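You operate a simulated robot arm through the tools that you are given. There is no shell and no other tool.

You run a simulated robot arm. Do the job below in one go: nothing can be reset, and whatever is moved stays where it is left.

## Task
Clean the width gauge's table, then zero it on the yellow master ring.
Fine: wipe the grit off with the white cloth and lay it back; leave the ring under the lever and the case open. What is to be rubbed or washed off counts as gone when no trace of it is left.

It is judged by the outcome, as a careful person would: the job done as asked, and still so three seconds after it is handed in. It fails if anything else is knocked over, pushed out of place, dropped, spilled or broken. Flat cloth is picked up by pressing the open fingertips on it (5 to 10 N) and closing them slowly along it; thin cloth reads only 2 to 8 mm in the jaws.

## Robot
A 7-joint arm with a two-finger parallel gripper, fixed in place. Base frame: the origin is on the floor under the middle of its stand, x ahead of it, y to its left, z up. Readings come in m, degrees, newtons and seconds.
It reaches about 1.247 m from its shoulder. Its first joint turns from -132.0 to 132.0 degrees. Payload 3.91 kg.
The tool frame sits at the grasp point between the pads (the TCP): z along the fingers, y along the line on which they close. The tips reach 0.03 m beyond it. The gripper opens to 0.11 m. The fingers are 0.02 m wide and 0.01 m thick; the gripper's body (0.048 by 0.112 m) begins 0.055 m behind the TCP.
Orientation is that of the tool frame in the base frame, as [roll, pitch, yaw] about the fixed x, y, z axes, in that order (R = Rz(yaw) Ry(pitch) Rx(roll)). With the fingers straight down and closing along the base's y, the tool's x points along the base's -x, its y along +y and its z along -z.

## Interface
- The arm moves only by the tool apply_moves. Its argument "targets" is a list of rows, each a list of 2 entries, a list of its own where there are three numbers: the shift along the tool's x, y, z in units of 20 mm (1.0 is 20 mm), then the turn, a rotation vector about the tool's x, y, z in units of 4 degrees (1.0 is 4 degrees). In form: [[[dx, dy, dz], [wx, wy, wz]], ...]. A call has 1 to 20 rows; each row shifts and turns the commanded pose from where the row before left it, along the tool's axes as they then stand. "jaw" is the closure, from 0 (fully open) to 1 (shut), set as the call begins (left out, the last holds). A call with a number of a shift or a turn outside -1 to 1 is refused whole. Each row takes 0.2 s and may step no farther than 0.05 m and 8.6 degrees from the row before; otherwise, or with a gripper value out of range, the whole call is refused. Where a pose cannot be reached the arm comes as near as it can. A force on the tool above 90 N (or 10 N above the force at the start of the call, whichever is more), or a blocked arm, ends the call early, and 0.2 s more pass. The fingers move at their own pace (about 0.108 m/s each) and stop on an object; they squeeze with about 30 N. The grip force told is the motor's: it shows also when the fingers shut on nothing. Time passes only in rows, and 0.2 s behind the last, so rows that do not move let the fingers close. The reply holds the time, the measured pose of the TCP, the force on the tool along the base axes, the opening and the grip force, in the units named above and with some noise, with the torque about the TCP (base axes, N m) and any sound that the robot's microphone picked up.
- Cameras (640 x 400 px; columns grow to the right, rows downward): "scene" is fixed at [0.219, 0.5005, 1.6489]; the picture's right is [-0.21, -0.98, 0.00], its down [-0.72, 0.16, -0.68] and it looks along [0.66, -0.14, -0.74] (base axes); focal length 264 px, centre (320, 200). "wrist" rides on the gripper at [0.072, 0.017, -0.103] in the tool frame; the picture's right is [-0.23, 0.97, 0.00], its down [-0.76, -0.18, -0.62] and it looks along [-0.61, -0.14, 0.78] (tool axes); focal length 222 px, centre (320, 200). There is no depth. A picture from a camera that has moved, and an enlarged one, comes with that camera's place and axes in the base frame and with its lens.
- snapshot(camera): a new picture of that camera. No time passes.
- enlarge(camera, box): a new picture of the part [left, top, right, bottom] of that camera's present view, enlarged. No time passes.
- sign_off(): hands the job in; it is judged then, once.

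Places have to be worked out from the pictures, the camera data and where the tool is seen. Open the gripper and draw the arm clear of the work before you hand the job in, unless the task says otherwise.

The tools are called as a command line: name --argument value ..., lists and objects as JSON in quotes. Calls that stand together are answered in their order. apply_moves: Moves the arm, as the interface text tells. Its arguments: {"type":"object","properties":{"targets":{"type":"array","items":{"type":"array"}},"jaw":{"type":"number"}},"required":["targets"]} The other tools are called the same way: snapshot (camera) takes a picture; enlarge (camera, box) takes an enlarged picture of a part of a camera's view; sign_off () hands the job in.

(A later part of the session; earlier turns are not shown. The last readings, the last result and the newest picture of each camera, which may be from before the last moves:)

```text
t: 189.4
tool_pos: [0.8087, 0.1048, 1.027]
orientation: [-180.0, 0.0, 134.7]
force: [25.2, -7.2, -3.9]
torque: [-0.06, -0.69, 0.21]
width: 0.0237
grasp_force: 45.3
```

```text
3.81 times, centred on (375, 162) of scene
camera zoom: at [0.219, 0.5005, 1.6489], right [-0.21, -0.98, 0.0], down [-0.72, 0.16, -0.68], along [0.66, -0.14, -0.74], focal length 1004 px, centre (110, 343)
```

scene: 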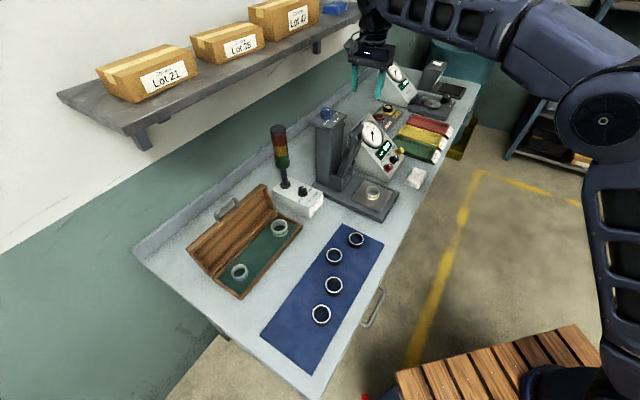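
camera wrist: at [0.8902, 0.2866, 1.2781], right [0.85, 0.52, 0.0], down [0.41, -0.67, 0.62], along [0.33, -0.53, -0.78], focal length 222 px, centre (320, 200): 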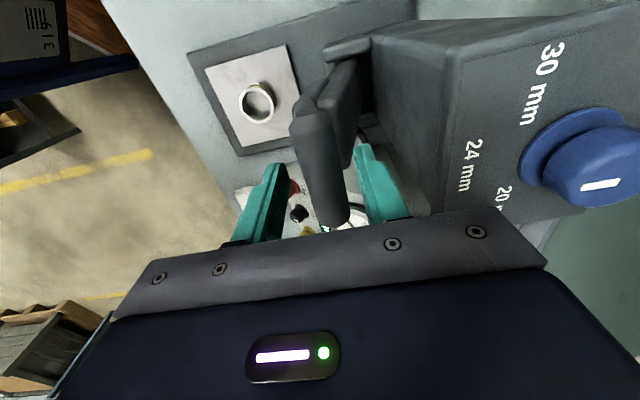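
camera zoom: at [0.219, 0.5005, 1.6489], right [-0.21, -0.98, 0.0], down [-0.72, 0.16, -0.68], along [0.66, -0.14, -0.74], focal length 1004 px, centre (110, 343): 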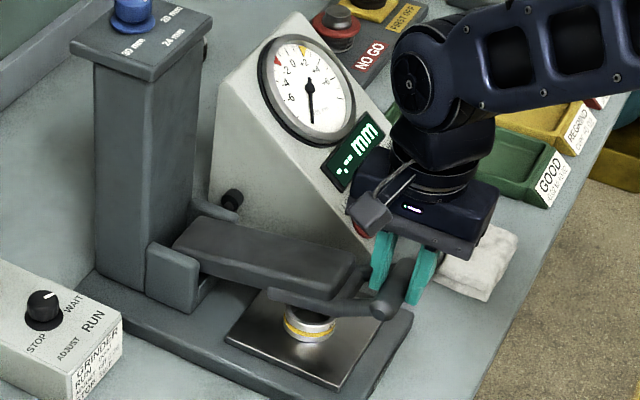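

The lever is about 1 cm above the ring. I correct the small sideways pull and continue in 3–4 mm steps, watching for contact.

apply_moves --targets '[[[-0.08, 0.05, 0], [0, 0, 0]], [[0, -0.06, 0.2], [0, 0, 0]], [[0, 0, 0], [0, 0, 0]]]'

apply_moves --targets '[[[0, -0.06, 0.2], [0, 0, 0]], [[0, 0, 0], [0, 0, 0]]]'

apply_moves --targets '[[[0, -0.05, 0.2], [0, 0, 0]], [[0, 0, 0], [0, 0, 0]]]'

enlarge --camera "scene" --box '[320, 110, 430, 215]'

```text
t: 190.2
tool_pos: [0.8075, 0.1049, 1.0235]
orientation: [-179.9, 0.0, 134.7]
force: [3.4, -7.3, -1.3]
torque: [0.24, 0.34, 0.28]
width: 0.0237
grasp_force: 44.7
```

```text
t: 190.8
tool_pos: [0.8067, 0.1046, 1.0193]
orientation: [-180.0, -0.1, 134.7]
force: [1.5, -4.4, -0.4]
torque: [-0.04, -0.18, 0.29]
width: 0.0238
grasp_force: 45.2
```

```text
t: 191.4
tool_pos: [0.808, 0.1032, 1.0147]
orientation: [180.0, -0.1, 134.7]
force: [10.8, -1.7, -1.8]
torque: [0.13, -0.47, 0.24]
width: 0.0235
grasp_force: 44.8
```

```text
3.81 times, centred on (375, 162) of scene
camera zoom: at [0.219, 0.5005, 1.6489], right [-0.21, -0.98, 0.0], down [-0.72, 0.16, -0.68], along [0.66, -0.14, -0.74], focal length 1004 px, centre (110, 343)
```

zoom: 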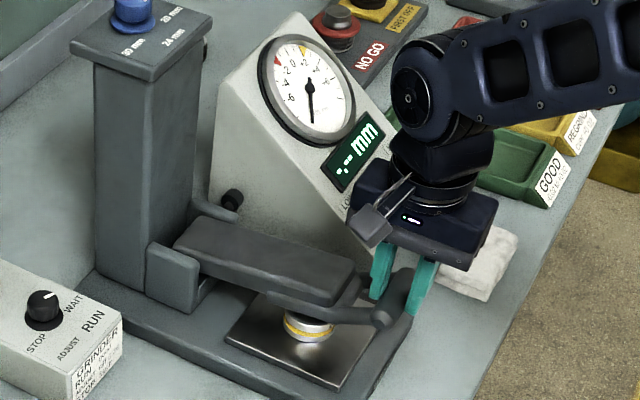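

apply_moves --targets '[[[0, -0.04, 0.17], [0, 0, 0]], [[0, 0, 0], [0, 0, 0]]]'

apply_moves --targets '[[[0, -0.03, 0.15], [0, 0, 0]], [[0, 0, 0], [0, 0, 0]]]'

apply_moves --targets '[[[0, -0.03, 0.15], [0, 0, 0]], [[0, 0, 0], [0, 0, 0]]]'

enlarge --camera "scene" --box '[320, 110, 430, 215]'

```text
t: 192.0
tool_pos: [0.8065, 0.1027, 1.0123]
orientation: [-179.9, 0.1, 134.8]
force: [11.2, 0.4, -2.5]
torque: [0.05, -0.54, 0.27]
width: 0.0238
grasp_force: 45.0
```

```text
t: 192.6
tool_pos: [0.8065, 0.1015, 1.0098]
orientation: [-179.9, 0.0, 134.7]
force: [7.4, -1.7, -1.3]
torque: [-0.02, -0.45, 0.34]
width: 0.0235
grasp_force: 44.9
```

```text
t: 193.2
tool_pos: [0.8051, 0.1016, 1.0066]
orientation: [-180.0, -0.1, 134.6]
force: [15.2, -0.8, -1.8]
torque: [0.15, -0.66, 0.22]
width: 0.0236
grasp_force: 45.6
```

```text
3.81 times, centred on (375, 162) of scene
camera zoom: at [0.219, 0.5005, 1.6489], right [-0.21, -0.98, 0.0], down [-0.72, 0.16, -0.68], along [0.66, -0.14, -0.74], focal length 1004 px, centre (110, 343)
```

zoom: 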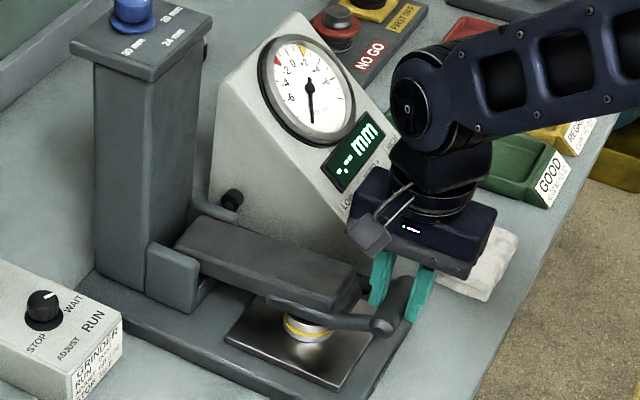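

apply_moves --targets '[[[-0.02, 0.02, 0.13], [0, 0, 0]], [[0, 0, 0], [0, 0, 0]]]'

apply_moves --targets '[[[0, -0.02, 0.12], [0, 0, 0]], [[0, 0, 0], [0, 0, 0]]]'

apply_moves --targets '[[[0, -0.02, 0.12], [0, 0, 0]], [[0, 0, 0], [0, 0, 0]]]'

enlarge --camera "scene" --box '[320, 110, 430, 215]'

```text
t: 193.8
tool_pos: [0.8054, 0.1015, 1.0023]
orientation: [180.0, 0.0, 134.7]
force: [5.0, -2.9, -2.0]
torque: [-0.02, -0.25, 0.33]
width: 0.0236
grasp_force: 45.6
```

```text
t: 194.4
tool_pos: [0.8062, 0.1019, 1.0014]
orientation: [-179.9, -0.1, 134.7]
force: [1.6, 2.3, -0.8]
torque: [0.29, -0.11, 0.28]
width: 0.0238
grasp_force: 45.2
```

```text
t: 195.0
tool_pos: [0.8051, 0.1015, 0.9986]
orientation: [-179.9, -0.1, 134.7]
force: [2.0, 7.2, -1.6]
torque: [0.4, -0.1, 0.23]
width: 0.0235
grasp_force: 44.8
```

```text
3.81 times, centred on (375, 162) of scene
camera zoom: at [0.219, 0.5005, 1.6489], right [-0.21, -0.98, 0.0], down [-0.72, 0.16, -0.68], along [0.66, -0.14, -0.74], focal length 1004 px, centre (110, 343)
```

zoom: 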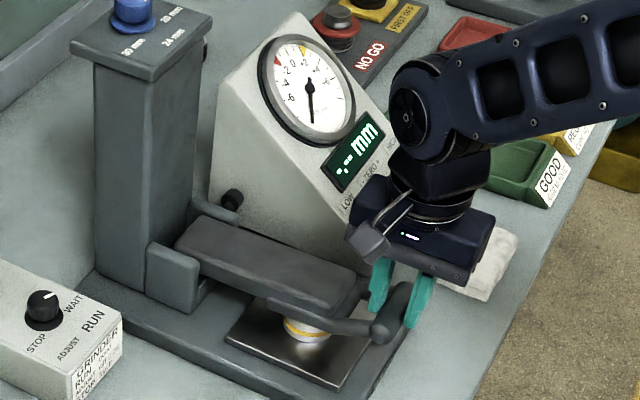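

apply_moves --targets '[[[0, 0, 0.12], [0, 0, 0]], [[0, 0, 0], [0, 0, 0]]]'

apply_moves --targets '[[[0, -0.01, 0.12], [0, 0, 0]], [[0, 0, 0], [0, 0, 0]]]'

apply_moves --targets '[[[0, -0.01, 0.1], [0, 0, 0]], [[0, 0, 0], [0, 0, 0]]]'

enlarge --camera "scene" --box '[320, 110, 430, 215]'

```text
t: 195.6
tool_pos: [0.8047, 0.102, 0.9976]
orientation: [180.0, 0.0, 134.7]
force: [-3.9, 8.8, -1.6]
torque: [0.31, 0.05, 0.32]
width: 0.0236
grasp_force: 45.1
```

```text
t: 196.2
tool_pos: [0.8054, 0.1021, 0.9949]
orientation: [-180.0, 0.0, 134.8]
force: [2.4, 14.1, -1.8]
torque: [0.57, -0.19, 0.26]
width: 0.0234
grasp_force: 44.3
```

```text
t: 196.8
tool_pos: [0.8056, 0.1009, 0.9926]
orientation: [-179.9, 0.0, 134.7]
force: [2.1, 14.8, -2.5]
torque: [0.28, -0.42, 0.25]
width: 0.0237
grasp_force: 44.7
```

```text
3.81 times, centred on (375, 162) of scene
camera zoom: at [0.219, 0.5005, 1.6489], right [-0.21, -0.98, 0.0], down [-0.72, 0.16, -0.68], along [0.66, -0.14, -0.74], focal length 1004 px, centre (110, 343)
```

zoom: 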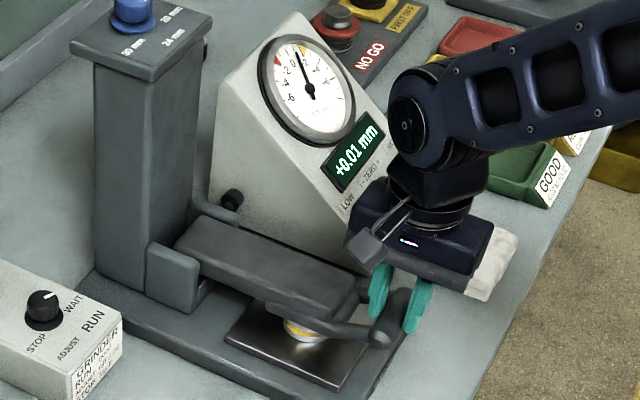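

The display has come alive: about +0.01 mm. I nudge slightly further and look closely at the display and dial.

apply_moves --targets '[[[0, 0.02, 0.05], [0, 0, 0]], [[0, 0, 0], [0, 0, 0]]]'

enlarge --camera "scene" --box '[358, 115, 398, 150]'

enlarge --camera "scene" --box '[360, 170, 430, 215]'

```text
t: 197.4
tool_pos: [0.8037, 0.1009, 0.9905]
orientation: [-180.0, 0.0, 134.7]
force: [-2.3, 13.0, 6.7]
torque: [0.69, 0.51, 0.3]
width: 0.0238
grasp_force: 44.9
```

```text
11.43 times, centred on (378, 132) of scene
camera zoom: at [0.219, 0.5005, 1.6489], right [-0.21, -0.98, 0.0], down [-0.72, 0.16, -0.68], along [0.66, -0.14, -0.74], focal length 3013 px, centre (-343, 971)
```

zoom: 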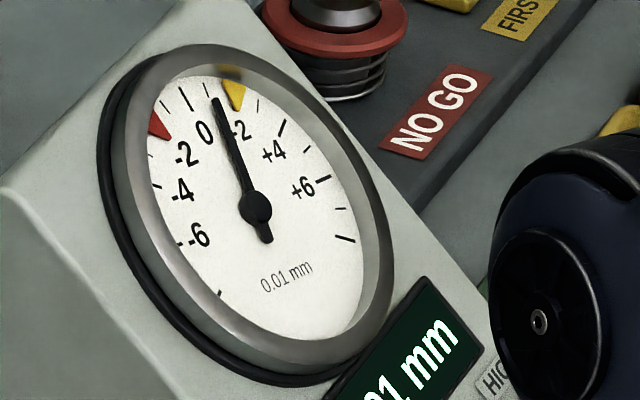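

```text
8.89 times, centred on (395, 192) of scene
camera zoom: at [0.219, 0.5005, 1.6489], right [-0.21, -0.98, 0.0], down [-0.72, 0.16, -0.68], along [0.66, -0.14, -0.74], focal length 2343 px, centre (-347, 267)
```

zoom: 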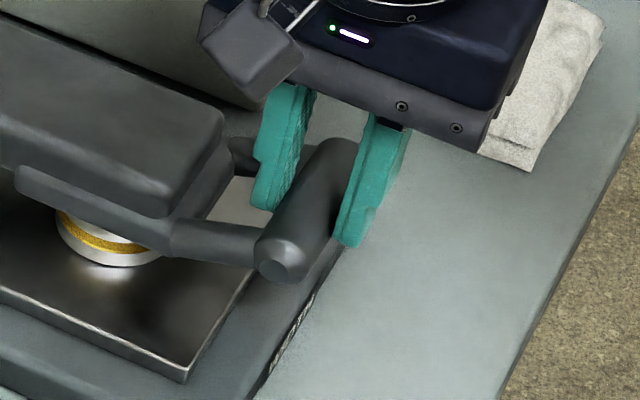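

Contact is made (≈7 N down). I open the jaw around the bar and rise straight up, leaving the lever resting on the ring.

apply_moves --targets '[[[0, 0, 0], [0, 0, 0]], [[0, 0, 0], [0, 0, 0]]]' --jaw 0.66

enlarge --camera "scene" --box '[330, 110, 430, 215]'

apply_moves --targets '[[[0, 0, -0.5], [0, 0, 0]], [[0, 0, -1], [0, 0, 0]], [[0, 0, -1], [0, 0, 0]], [[0, 0, -1], [0, 0, 0]], [[0, 0, -1], [0, 0, 0]], [[0, 0, -1], [0, 0, 0]], [[0, 0, -1], [0, 0, 0]]]'

enlarge --camera "scene" --box '[330, 110, 430, 215]'

```text
t: 198.0
tool_pos: [0.8054, 0.1002, 0.9908]
orientation: [179.9, 0.1, 134.7]
force: [-0.1, 0.4, -0.2]
torque: [-0.06, 0.01, 0.01]
width: 0.0375
grasp_force: 0.0
```

```text
3.81 times, centred on (380, 162) of scene
camera zoom: at [0.219, 0.5005, 1.6489], right [-0.21, -0.98, 0.0], down [-0.72, 0.16, -0.68], along [0.66, -0.14, -0.74], focal length 1004 px, centre (91, 343)
```

zoom: 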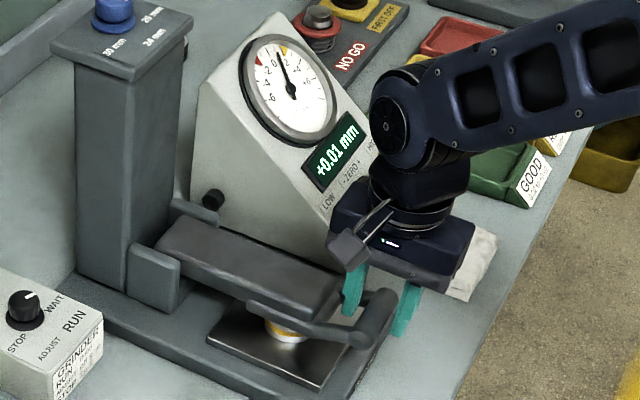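

```text
t: 199.6
tool_pos: [0.8048, 0.1008, 1.1218]
orientation: [-179.9, 0.0, 134.6]
force: [-0.1, -0.3, -0.4]
torque: [0.01, 0.03, -0.02]
width: 0.0374
grasp_force: 0.1
```

```text
3.81 times, centred on (380, 162) of scene
camera zoom: at [0.219, 0.5005, 1.6489], right [-0.21, -0.98, 0.0], down [-0.72, 0.16, -0.68], along [0.66, -0.14, -0.74], focal length 1004 px, centre (91, 343)
```

zoom: 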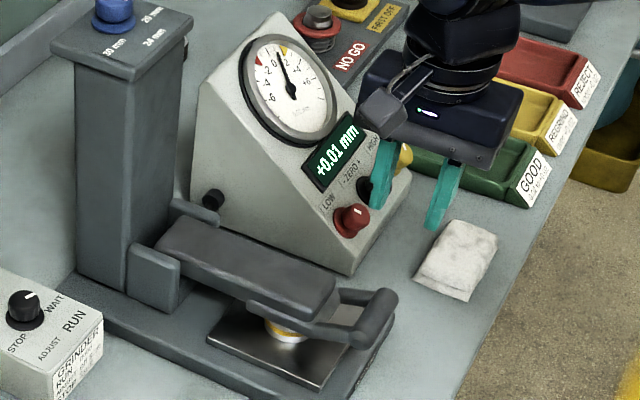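

The lever rests on the ring and the display shows +0.01 mm. Now I need the ZERO knob's exact pose, so I zoom in on the panel from the scene camera.

enlarge --camera "scene" --box '[365, 130, 420, 175]'

enlarge --camera "scene" --box '[340, 100, 420, 190]'

snapshot --camera "wrist"

```text
8.89 times, centred on (392, 152) of scene
camera zoom: at [0.219, 0.5005, 1.6489], right [-0.21, -0.98, 0.0], down [-0.72, 0.16, -0.68], along [0.66, -0.14, -0.74], focal length 2343 px, centre (-324, 622)
```

zoom: 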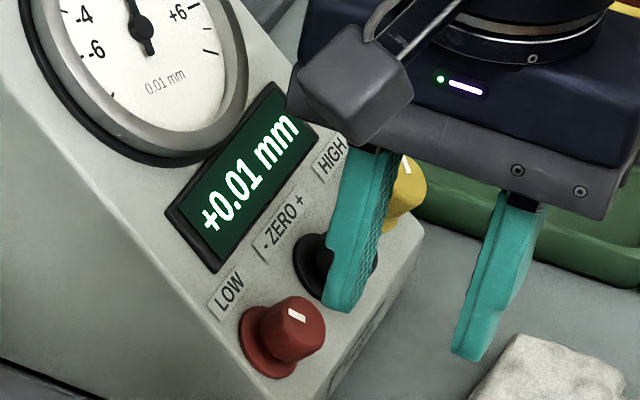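

```text
4.44 times, centred on (380, 145) of scene
camera zoom: at [0.219, 0.5005, 1.6489], right [-0.21, -0.98, 0.0], down [-0.72, 0.16, -0.68], along [0.66, -0.14, -0.74], focal length 1172 px, centre (53, 444)
```

zoom: 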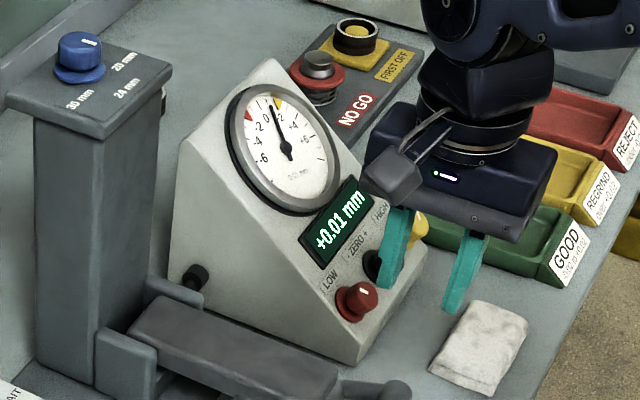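

```text
taken
camera wrist: at [0.767, 0.1646, 1.2248], right [0.85, 0.52, 0.0], down [0.41, -0.67, 0.62], along [0.33, -0.53, -0.78], focal length 222 px, centre (320, 200)
```

wrist: 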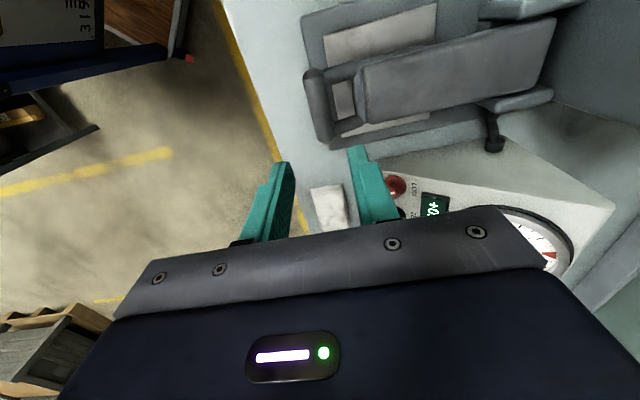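

I move up to the earlier viewpoint where both cameras see the panel unobstructed.

apply_moves --targets '[[[0, 0, -1], [0, 0, 0]], [[0, 0, -1], [0, 0, 0]], [[0, 0, -1], [0, 0, 0]], [[0, 0, -1], [0, 0, 0]], [[0, 0, -1], [0, 0, 0]], [[0, 0, -1], [0, 0, 0]], [[0, 0, -1], [0, 0, 0]], [[0, 0, -1], [0, 0, 0]], [[0, 0, -1], [0, 0, 0]], [[-1, 1, -1], [0, 0, 0]], [[-1, 1, 0], [0, 0, 0]], [[-1, 1, 0], [0, 0, 0]], [[-1, 1, 0], [0, 0, 0]], [[0, 1, 0], [0, 0, 0]], [[0, 0, 0], [0, 0, 0]]]' --jaw 0.2

snapshot --camera "wrist"

enlarge --camera "scene" --box '[365, 130, 420, 175]'

enlarge --camera "scene" --box '[340, 100, 420, 190]'

```text
t: 202.8
tool_pos: [0.9334, 0.1129, 1.3206]
orientation: [-179.9, 0.0, 134.7]
force: [0.0, 0.3, 0.2]
torque: [0.01, 0.02, 0.02]
width: 0.0881
grasp_force: 0.0
```

```text
taken
camera wrist: at [0.8947, 0.1774, 1.4239], right [0.85, 0.52, 0.0], down [0.41, -0.67, 0.62], along [0.33, -0.53, -0.78], focal length 222 px, centre (320, 200)
```

wrist: 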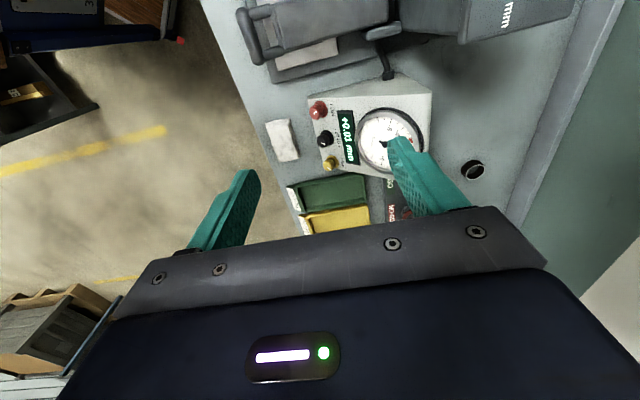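

```text
8.89 times, centred on (392, 152) of scene
camera zoom: at [0.219, 0.5005, 1.6489], right [-0.21, -0.98, 0.0], down [-0.72, 0.16, -0.68], along [0.66, -0.14, -0.74], focal length 2343 px, centre (-324, 622)
```

zoom: 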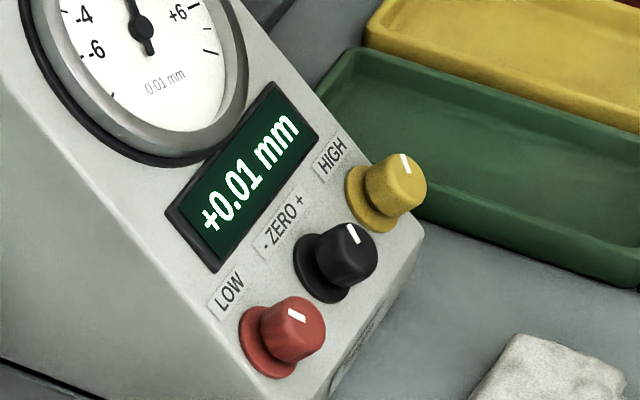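

```text
4.44 times, centred on (380, 145) of scene
camera zoom: at [0.219, 0.5005, 1.6489], right [-0.21, -0.98, 0.0], down [-0.72, 0.16, -0.68], along [0.66, -0.14, -0.74], focal length 1172 px, centre (53, 444)
```

zoom: 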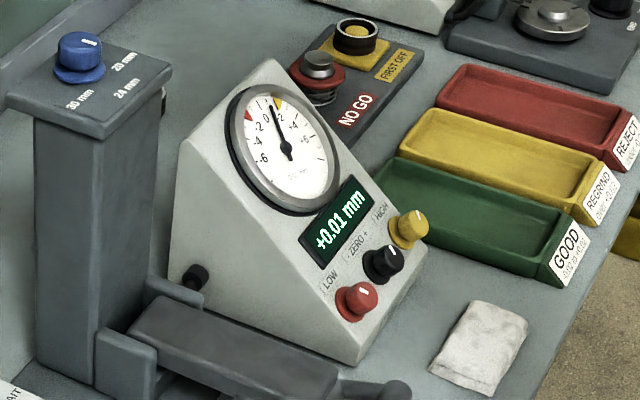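

enlarge --camera "wrist" --box '[295, 70, 445, 185]'

enlarge --camera "wrist" --box '[300, 90, 360, 180]'

enlarge --camera "scene" --box '[388, 142, 416, 166]'

```text
3.48 times, centred on (370, 128) of wrist
camera zoom: at [0.8947, 0.1774, 1.4239], right [0.85, 0.52, 0.0], down [0.41, -0.67, 0.62], along [0.33, -0.53, -0.78], focal length 773 px, centre (146, 452)
```

zoom: 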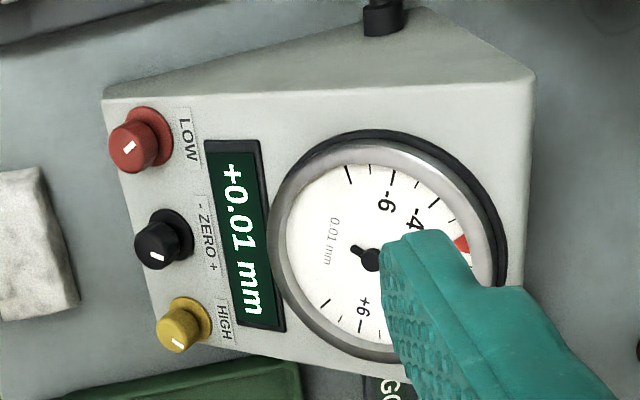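

```text
4.44 times, centred on (330, 135) of wrist
camera zoom: at [0.8947, 0.1774, 1.4239], right [0.85, 0.52, 0.0], down [0.41, -0.67, 0.62], along [0.33, -0.53, -0.78], focal length 987 px, centre (276, 489)
```

zoom: 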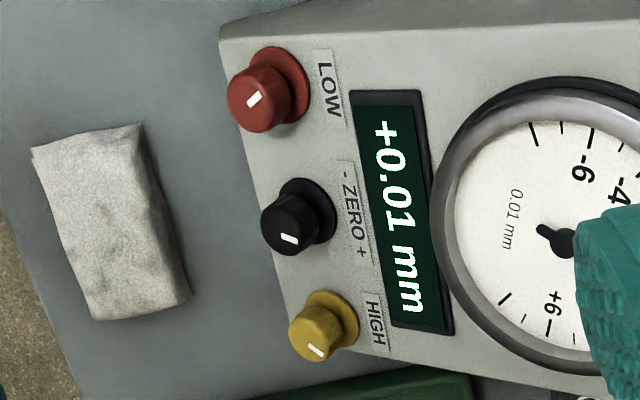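

```text
16.00 times, centred on (402, 154) of scene
camera zoom: at [0.219, 0.5005, 1.6489], right [-0.21, -0.98, 0.0], down [-0.72, 0.16, -0.68], along [0.66, -0.14, -0.74], focal length 4218 px, centre (-992, 936)
```

zoom: 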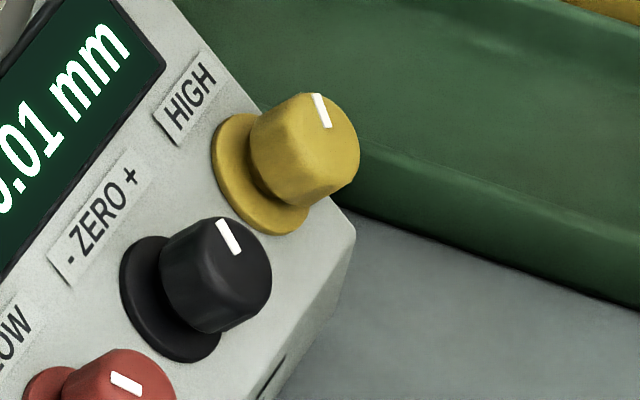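

Triangulated: panel slopes 37°, the ZERO knob's cap is ≈25 mm wide with its top at (1.008, 0.002, 0.954), axis (−0.43, −0.42, 0.80). I move in front of and above it and tilt the tool 37° to line up with the knob's axis.

apply_moves --targets '[[[-0.73, -0.441, 0.944], [0, 0, 0]], [[-0.73, -0.441, 0.944], [0, 0, 0]], [[-0.73, -0.441, 0.944], [0, 0, 0]], [[-0.73, -0.441, 0.944], [0, 0, 0]], [[-0.73, -0.441, 0.944], [0, 0, 0]], [[-0.73, -0.441, 0.944], [0, 0, 0]], [[-0.73, -0.441, 0.944], [0, 0, 0]], [[-0.73, -0.441, 0.944], [0, 0, 0]], [[-0.73, -0.441, 0.944], [0, 0, 0]], [[0, 0, 0], [-1, 0, 0]], [[0, 0, 0], [-1, 0, 0]], [[0, 0, 0], [-1, 0, 0]], [[0, 0, 0], [-1, 0, 0]], [[0, 0, 0], [-1, 0, 0]], [[0, 0, 0], [-1, 0, 0]], [[0, 0, 0], [-1, 0, 0]], [[0, 0, 0], [-1, 0, 0]], [[0, 0, 0], [-1, 0, 0]], [[0, 0, 0], [-0.25, 0, 0]]]' --jaw 0.6

snapshot --camera "wrist"

enlarge --camera "scene" --box '[330, 70, 470, 200]'

```text
t: 206.8
tool_pos: [0.9684, -0.0347, 1.1519]
orientation: [143.0, 0.0, 134.6]
force: [0.8, 0.6, 0.3]
torque: [0.0, -0.02, -0.01]
width: 0.0439
grasp_force: 0.0
```

```text
taken
camera wrist: at [0.8839, -0.0175, 1.2438], right [0.71, 0.39, 0.59], down [0.17, -0.91, 0.39], along [0.68, -0.18, -0.71], focal length 222 px, centre (320, 200)
```

wrist: 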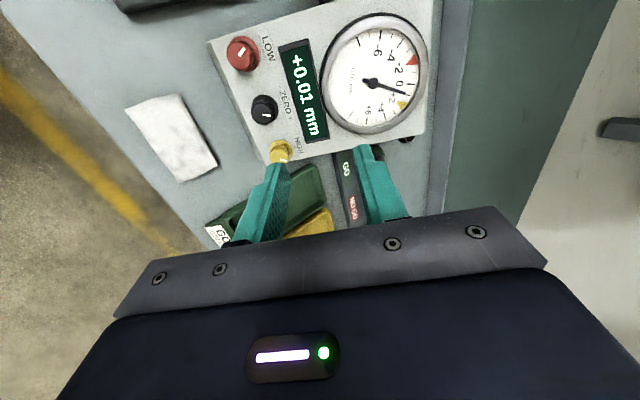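

```text
3.08 times, centred on (400, 135) of scene
camera zoom: at [0.219, 0.5005, 1.6489], right [-0.21, -0.98, 0.0], down [-0.72, 0.16, -0.68], along [0.66, -0.14, -0.74], focal length 811 px, centre (74, 400)
```

zoom: 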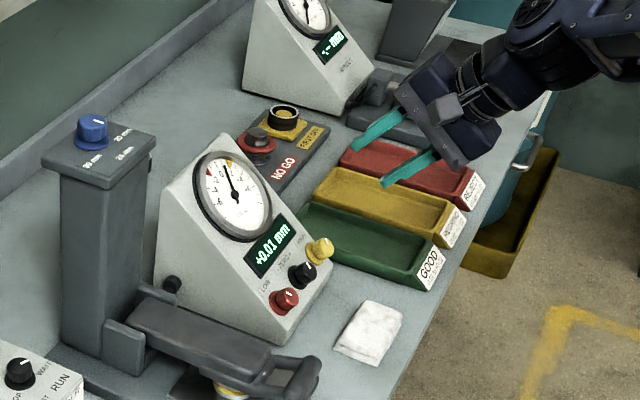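

Excellent straight view of the panel. I zoom in on the knob and the dial.

enlarge --camera "wrist" --box '[200, 0, 440, 170]'

enlarge --camera "wrist" --box '[230, 70, 310, 140]'

enlarge --camera "wrist" --box '[315, 5, 435, 140]'

```text
2.35 times, centred on (320, 85) of wrist
camera zoom: at [0.8839, -0.0175, 1.2438], right [0.71, 0.39, 0.59], down [0.17, -0.91, 0.39], along [0.68, -0.18, -0.71], focal length 523 px, centre (320, 471)
```

zoom: 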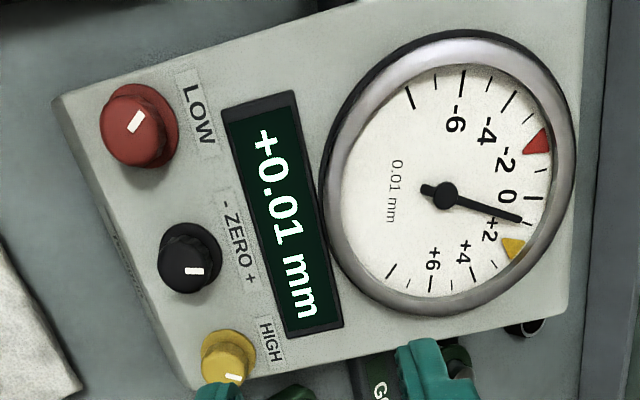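

```text
5.71 times, centred on (270, 105) of wrist
camera zoom: at [0.8839, -0.0175, 1.2438], right [0.71, 0.39, 0.59], down [0.17, -0.91, 0.39], along [0.68, -0.18, -0.71], focal length 1269 px, centre (606, 743)
```

zoom: 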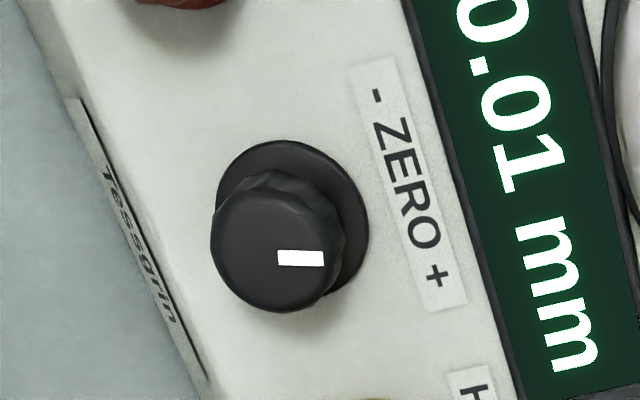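

```text
2.96 times, centred on (375, 72) of wrist
camera zoom: at [0.8839, -0.0175, 1.2438], right [0.71, 0.39, 0.59], down [0.17, -0.91, 0.39], along [0.68, -0.18, -0.71], focal length 658 px, centre (157, 578)
```

zoom: 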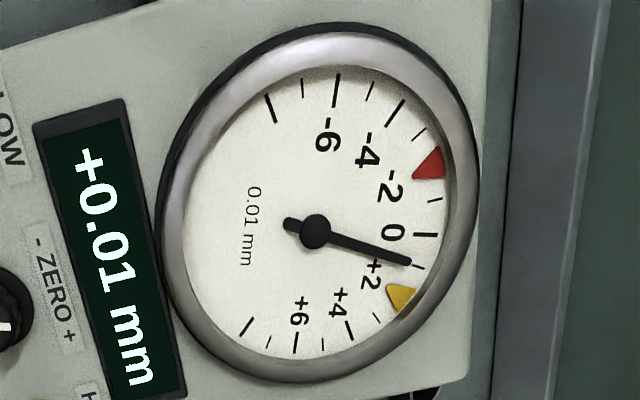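

The dial reads about +1 division (+0.01 mm). The knob's location agrees with my estimate; I move to 75 mm from the panel on the knob's axis.

apply_moves --targets '[[[-0.014, -0.54, 0.961], [0, 0, 0]], [[-0.014, -0.54, 0.961], [0, 0, 0]], [[-0.014, -0.54, 0.961], [0, 0, 0]], [[-0.014, -0.54, 0.961], [0, 0, 0]], [[-0.014, -0.54, 0.961], [0, 0, 0]], [[-0.014, -0.54, 0.961], [0, 0, 0]], [[-0.014, -0.54, 0.961], [0, 0, 0]], [[0, 0, 0], [0, 0, 0]]]'

snapshot --camera "wrist"

enlarge --camera "scene" --box '[340, 90, 460, 200]'

```text
t: 208.6
tool_pos: [0.9851, -0.0227, 0.9982]
orientation: [143.0, 0.1, 134.7]
force: [0.0, -0.4, -0.2]
torque: [-0.02, -0.01, -0.03]
width: 0.0439
grasp_force: 0.1
```

```text
taken
camera wrist: at [0.8996, -0.0052, 1.0909], right [0.71, 0.39, 0.59], down [0.17, -0.91, 0.39], along [0.68, -0.18, -0.71], focal length 222 px, centre (320, 200)
```

wrist: 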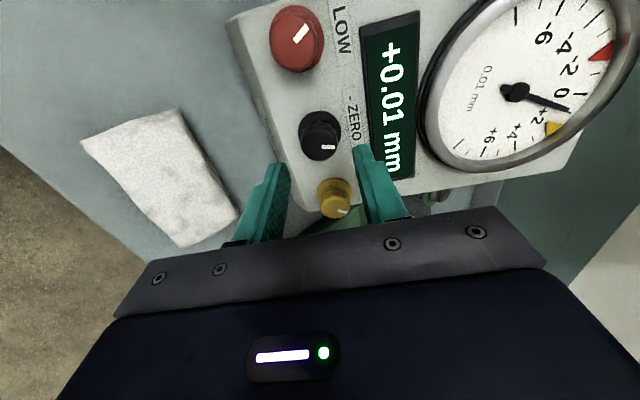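

```text
3.64 times, centred on (400, 145) of scene
camera zoom: at [0.219, 0.5005, 1.6489], right [-0.21, -0.98, 0.0], down [-0.72, 0.16, -0.68], along [0.66, -0.14, -0.74], focal length 959 px, centre (29, 400)
```

zoom: 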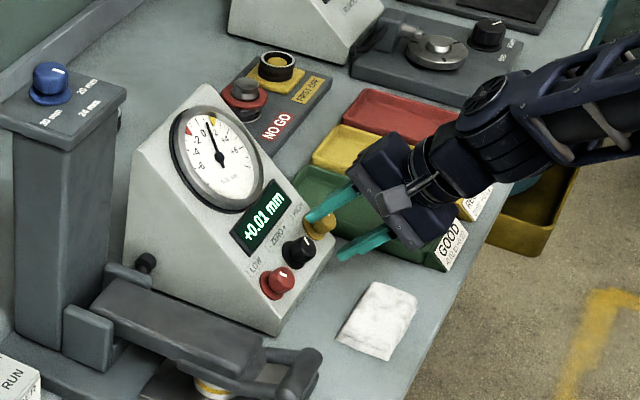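

enlarge --camera "wrist" --box '[260, 90, 380, 200]'

```text
3.64 times, centred on (320, 145) of wrist
camera zoom: at [0.8996, -0.0052, 1.0909], right [0.71, 0.39, 0.59], down [0.17, -0.91, 0.39], along [0.68, -0.18, -0.71], focal length 808 px, centre (320, 400)
```

zoom: 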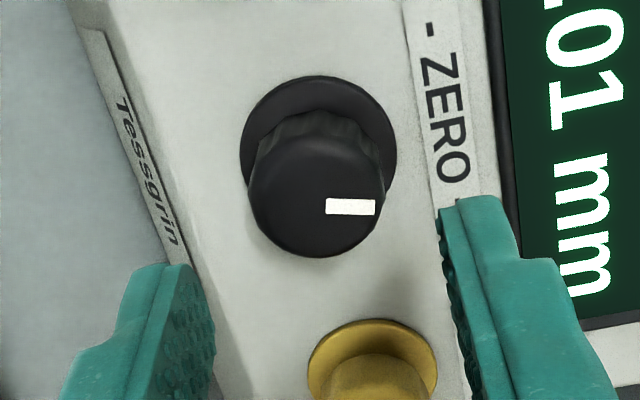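

The knob is centred to within ~1.5 mm. I make that small correction and advance along the axis so the fingers straddle the cap.

apply_moves --targets '[[[0.06, -0.03, 0], [0, 0, 0]], [[0, 0, 0.6], [0, 0, 0]], [[0, 0, 0.6], [0, 0, 0]], [[0, 0, 0.6], [0, 0, 0]], [[0, 0, 0], [0, 0, 0]]]'

enlarge --camera "wrist" --box '[250, 110, 390, 230]'

enlarge --camera "scene" --box '[360, 110, 440, 190]'

```text
t: 209.8
tool_pos: [0.9985, -0.0077, 0.9698]
orientation: [142.9, -0.1, 134.7]
force: [-0.4, -0.2, -0.5]
torque: [0.05, 0.04, 0.0]
width: 0.0441
grasp_force: 0.0
```

```text
3.33 times, centred on (320, 170) of wrist
camera zoom: at [0.914, 0.0111, 1.0624], right [0.71, 0.39, 0.59], down [0.17, -0.9, 0.39], along [0.68, -0.18, -0.71], focal length 740 px, centre (320, 300)
```

zoom: 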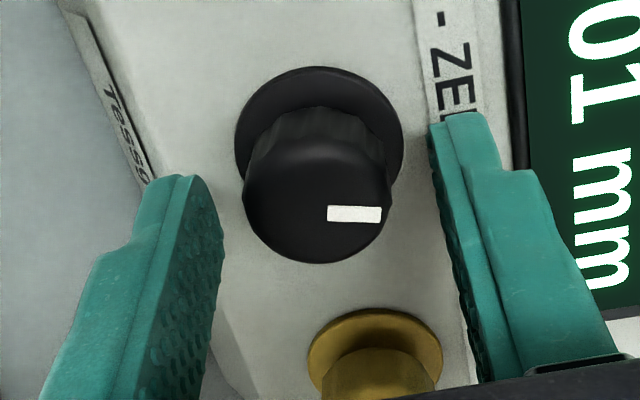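

```text
5.00 times, centred on (400, 150) of scene
camera zoom: at [0.219, 0.5005, 1.6489], right [-0.21, -0.98, 0.0], down [-0.72, 0.16, -0.68], along [0.66, -0.14, -0.74], focal length 1318 px, centre (-80, 450)
```

zoom: 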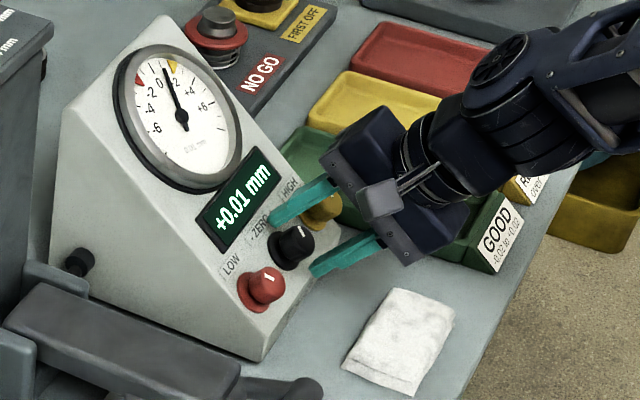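

Well aligned. I advance 3 mm more and close gradually, watching for one-sided contact.

apply_moves --targets '[[[0, -0.03, 0.15], [0, 0, 0]], [[0, 0, 0], [0, 0, 0]]]' --jaw 0.68

apply_moves --targets '[[[0, 0, 0], [0, 0, 0]]]' --jaw 0.72

apply_moves --targets '[[[0, 0, 0], [0, 0, 0]]]' --jaw 0.735

apply_moves --targets '[[[0, 0, 0], [0, 0, 0]]]' --jaw 0.75

```text
t: 210.4
tool_pos: [1.0011, -0.0047, 0.9675]
orientation: [142.9, 0.0, 134.8]
force: [0.3, -0.1, 1.1]
torque: [0.03, -0.01, -0.01]
width: 0.035
grasp_force: 0.1
```

```text
t: 210.8
tool_pos: [1.0006, -0.005, 0.9667]
orientation: [143.0, 0.0, 134.7]
force: [0.1, 0.1, -0.4]
torque: [0.01, 0.03, 0.0]
width: 0.031
grasp_force: 0.1
```

```text
t: 211.2
tool_pos: [1.0006, -0.0054, 0.9668]
orientation: [143.0, -0.1, 134.7]
force: [0.0, 0.0, -0.2]
torque: [0.01, 0.04, 0.0]
width: 0.0293
grasp_force: 0.1
```

```text
t: 211.6
tool_pos: [1.0001, -0.0055, 0.9661]
orientation: [143.1, 0.0, 134.8]
force: [2.3, 1.0, 0.3]
torque: [0.02, -0.06, -0.04]
width: 0.0288
grasp_force: 1.5
```

apply_moves --targets '[[[0, 0.02, 0], [0, 0, 0]], [[0, 0, 0], [0, 0, 0]]]' --jaw 0.77

apply_moves --targets '[[[0, 0, 0], [0, 0, 0]]]' --jaw 0.82

enlarge --camera "wrist" --box '[250, 0, 600, 230]'

enlarge --camera "scene" --box '[355, 105, 425, 170]'

```text
t: 212.2
tool_pos: [1.0006, -0.0049, 0.9672]
orientation: [143.0, 0.0, 134.7]
force: [1.5, 3.5, 1.9]
torque: [0.52, -0.71, -0.17]
width: 0.0276
grasp_force: 45.1
```

```text
t: 212.6
tool_pos: [1.0, -0.0052, 0.9679]
orientation: [143.0, -0.1, 134.7]
force: [2.4, 4.0, 1.0]
torque: [0.72, -0.55, 0.1]
width: 0.0277
grasp_force: 44.4
```

```text
1.74 times, centred on (425, 115) of wrist
camera zoom: at [0.9148, 0.0124, 1.0601], right [0.71, 0.39, 0.59], down [0.17, -0.91, 0.39], along [0.68, -0.18, -0.71], focal length 386 px, centre (137, 348)
```

zoom: 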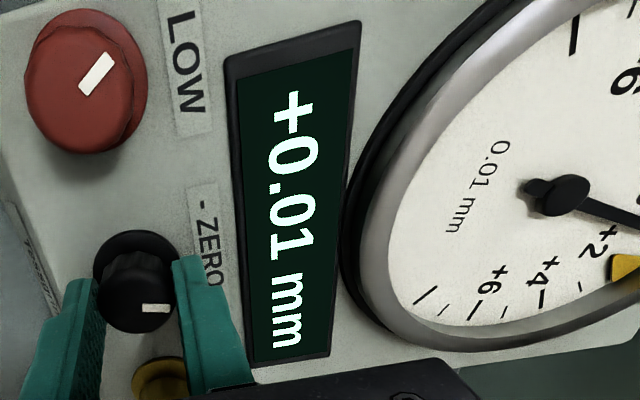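

```text
6.15 times, centred on (390, 138) of scene
camera zoom: at [0.219, 0.5005, 1.6489], right [-0.21, -0.98, 0.0], down [-0.72, 0.16, -0.68], along [0.66, -0.14, -0.74], focal length 1622 px, centre (-111, 585)
```

zoom: 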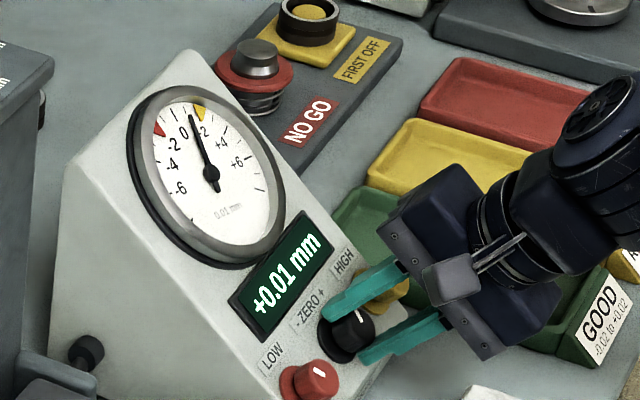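

The knob is gripped and both cameras still see the display. I turn 8° toward "−" (counter-clockwise) and read.

apply_moves --targets '[[[0, 0, 0], [0, 0, -1]], [[0, 0, 0], [0, 0, -1]], [[0, 0, 0], [0, 0, 0]]]'

enlarge --camera "scene" --box '[358, 112, 398, 162]'

enlarge --camera "wrist" --box '[250, 0, 640, 230]'

```text
t: 213.4
tool_pos: [1.0004, -0.0053, 0.9675]
orientation: [143.2, 4.9, 141.0]
force: [-0.5, 8.1, 5.3]
torque: [0.81, -0.64, 0.03]
width: 0.028
grasp_force: 45.1
```

```text
8.00 times, centred on (378, 137) of scene
camera zoom: at [0.219, 0.5005, 1.6489], right [-0.21, -0.98, 0.0], down [-0.72, 0.16, -0.68], along [0.66, -0.14, -0.74], focal length 2109 px, centre (-144, 704)
```

zoom: 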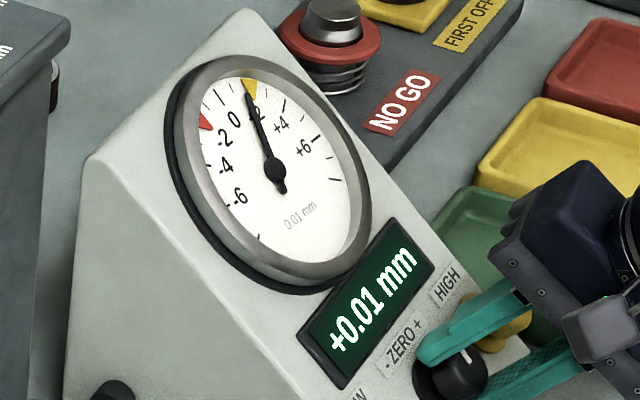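

```text
1.64 times, centred on (445, 115) of wrist
camera zoom: at [0.9078, 0.0078, 1.0539], right [0.63, 0.5, 0.6], down [0.24, -0.86, 0.46], along [0.74, -0.14, -0.66], focal length 364 px, centre (115, 340)
```

zoom: 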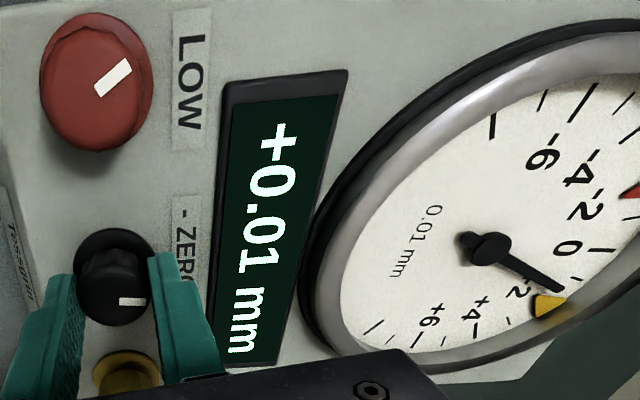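

The needle seems to have moved slightly up rather than down. I turn the other way (clockwise) 16° and compare.

apply_moves --targets '[[[0, 0, 0], [0, 0, 1]], [[0, 0, 0], [0, 0, 1]], [[0, 0, 0], [0, 0, 1]], [[0, 0, 0], [0, 0, 1]], [[0, 0, 0], [0, 0, 0]]]'

enlarge --camera "scene" --box '[358, 112, 398, 162]'

enlarge --camera "wrist" --box '[250, 0, 640, 230]'

```text
t: 214.6
tool_pos: [0.9994, -0.0058, 0.9665]
orientation: [143.2, -4.8, 128.3]
force: [-6.0, 8.0, 15.1]
torque: [0.95, -0.53, 0.18]
width: 0.0275
grasp_force: 45.1
```

```text
8.00 times, centred on (378, 137) of scene
camera zoom: at [0.219, 0.5005, 1.6489], right [-0.21, -0.98, 0.0], down [-0.72, 0.16, -0.68], along [0.66, -0.14, -0.74], focal length 2109 px, centre (-144, 704)
```

zoom: 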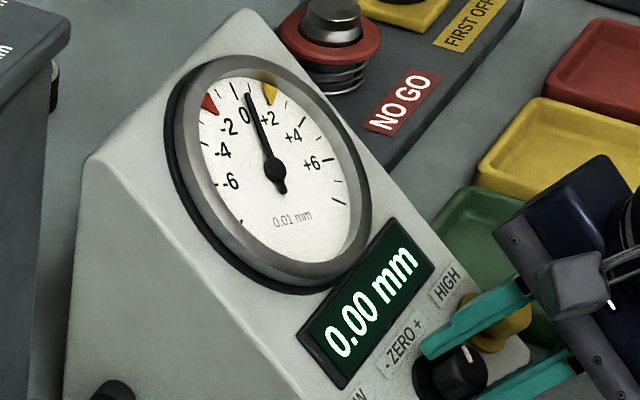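

```text
1.64 times, centred on (445, 115) of wrist
camera zoom: at [0.9225, 0.0158, 1.0659], right [0.78, 0.27, 0.56], down [0.09, -0.94, 0.33], along [0.62, -0.21, -0.76], focal length 364 px, centre (115, 340)
```

zoom: 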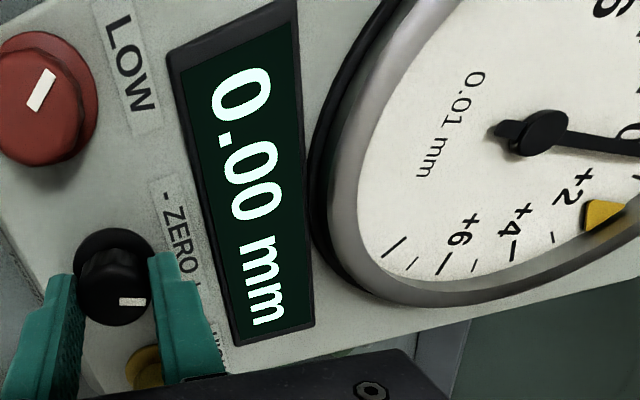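

The knob turns the dial's scale under the needle: the display now reads 0.00 mm. I zoom in on the dial to see how exactly the needle sits on 0.

enlarge --camera "scene" --box '[364, 116, 392, 140]'

snapshot --camera "wrist"

```text
16.00 times, centred on (378, 128) of scene
camera zoom: at [0.219, 0.5005, 1.6489], right [-0.21, -0.98, 0.0], down [-0.72, 0.16, -0.68], along [0.66, -0.14, -0.74], focal length 4218 px, centre (-608, 1352)
```

zoom: 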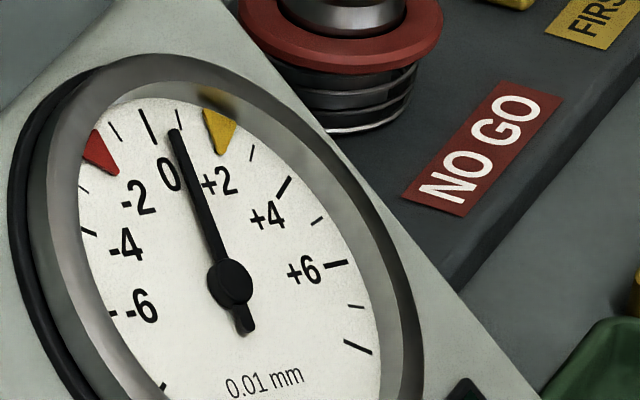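

```text
taken
camera wrist: at [0.9225, 0.0158, 1.0659], right [0.78, 0.27, 0.56], down [0.09, -0.94, 0.33], along [0.62, -0.21, -0.76], focal length 222 px, centre (320, 200)
```

wrist: 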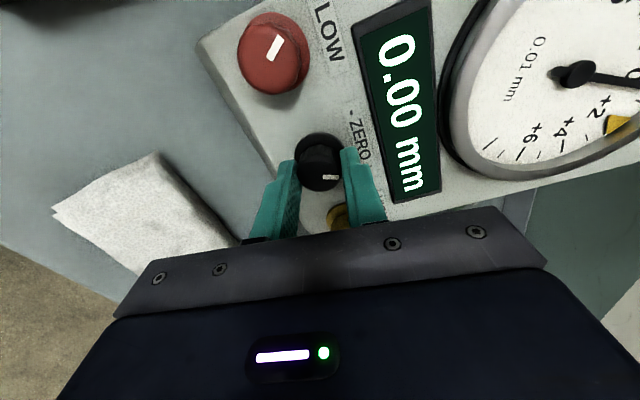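

The needle sits at roughly +0.5 division past 0 (the scale turns 1:1 with the knob, ≈17° per 0.01 mm). I turn 8° more clockwise to bring 0 exactly under the needle.

apply_moves --targets '[[[0, 0, 0], [0, 0, 1]], [[0, 0, 0], [0, 0, 1]], [[0, 0, 0], [0, 0, 0]]]'

enlarge --camera "scene" --box '[364, 116, 392, 140]'

enlarge --camera "wrist" --box '[250, 0, 640, 230]'

```text
t: 215.4
tool_pos: [1.0009, -0.0058, 0.9675]
orientation: [144.0, -9.6, 121.8]
force: [-9.5, 4.1, 16.9]
torque: [0.54, -0.7, -0.07]
width: 0.0276
grasp_force: 44.7
```

```text
16.00 times, centred on (378, 128) of scene
camera zoom: at [0.219, 0.5005, 1.6489], right [-0.21, -0.98, 0.0], down [-0.72, 0.16, -0.68], along [0.66, -0.14, -0.74], focal length 4218 px, centre (-608, 1352)
```

zoom: 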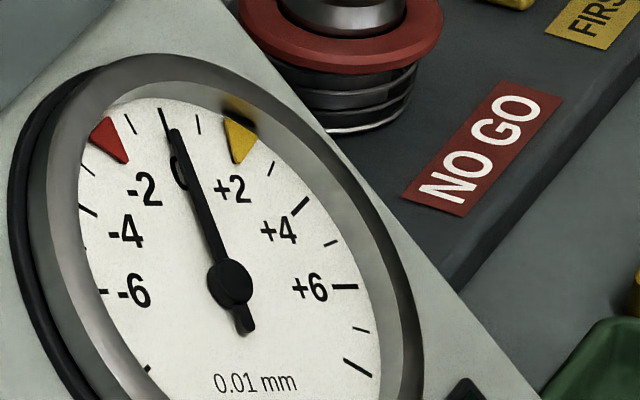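

```text
1.64 times, centred on (445, 115) of wrist
camera zoom: at [0.9309, 0.018, 1.0714], right [0.84, 0.14, 0.53], down [0.0, -0.96, 0.27], along [0.55, -0.23, -0.81], focal length 364 px, centre (115, 340)
```

zoom: 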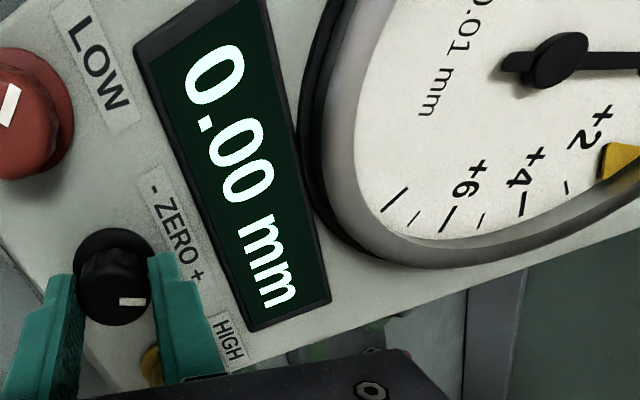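

The display reads 0.00 and the 0 mark is under the needle (allowing for parallax). I release the knob gently and back off along its axis.

apply_moves --targets '[[[0, 0, 0], [0, 0, 0]], [[0, 0, 0], [0, 0, 0]]]' --jaw 0.66

apply_moves --targets '[[[0, 0, -0.5], [0, 0, 0]], [[0, 0, -1], [0, 0, 0]], [[0, 0, -1], [0, 0, 0]], [[0, 0, -1], [0, 0, 0]], [[0, 0, -1], [0, 0, 0]], [[0, 0, -1], [0, 0, 0]], [[0, 0, -1], [0, 0, 0]], [[0, 0, 0], [0, 0, 0]]]'

snapshot --camera "wrist"

enlarge --camera "scene" --box '[340, 100, 420, 190]'

```text
t: 216.0
tool_pos: [1.0005, -0.0061, 0.9659]
orientation: [144.1, -9.6, 121.8]
force: [0.0, 0.4, -0.7]
torque: [0.0, 0.01, 0.01]
width: 0.0372
grasp_force: 0.1
```

```text
t: 217.8
tool_pos: [0.9452, -0.0596, 1.0694]
orientation: [144.1, -9.6, 121.8]
force: [-0.1, 0.3, -0.2]
torque: [0.0, 0.02, 0.03]
width: 0.0374
grasp_force: 0.1
```

```text
taken
camera wrist: at [0.8758, -0.0365, 1.1744], right [0.84, 0.14, 0.53], down [0.0, -0.96, 0.27], along [0.55, -0.23, -0.81], focal length 222 px, centre (320, 200)
```

wrist: 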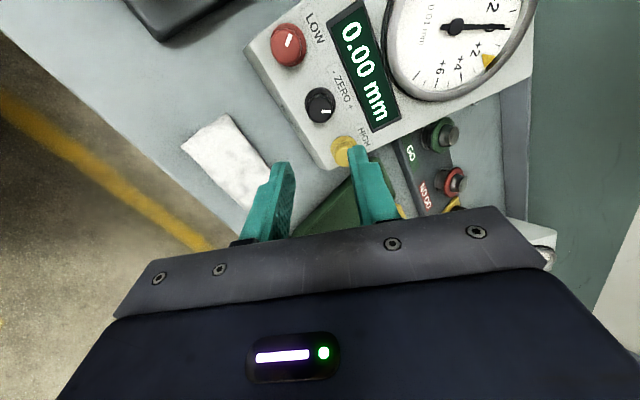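

```text
4.44 times, centred on (380, 145) of scene
camera zoom: at [0.219, 0.5005, 1.6489], right [-0.21, -0.98, 0.0], down [-0.72, 0.16, -0.68], along [0.66, -0.14, -0.74], focal length 1172 px, centre (53, 444)
```

zoom: 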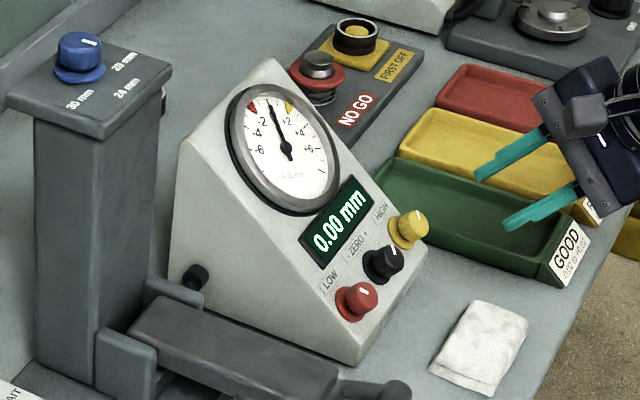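

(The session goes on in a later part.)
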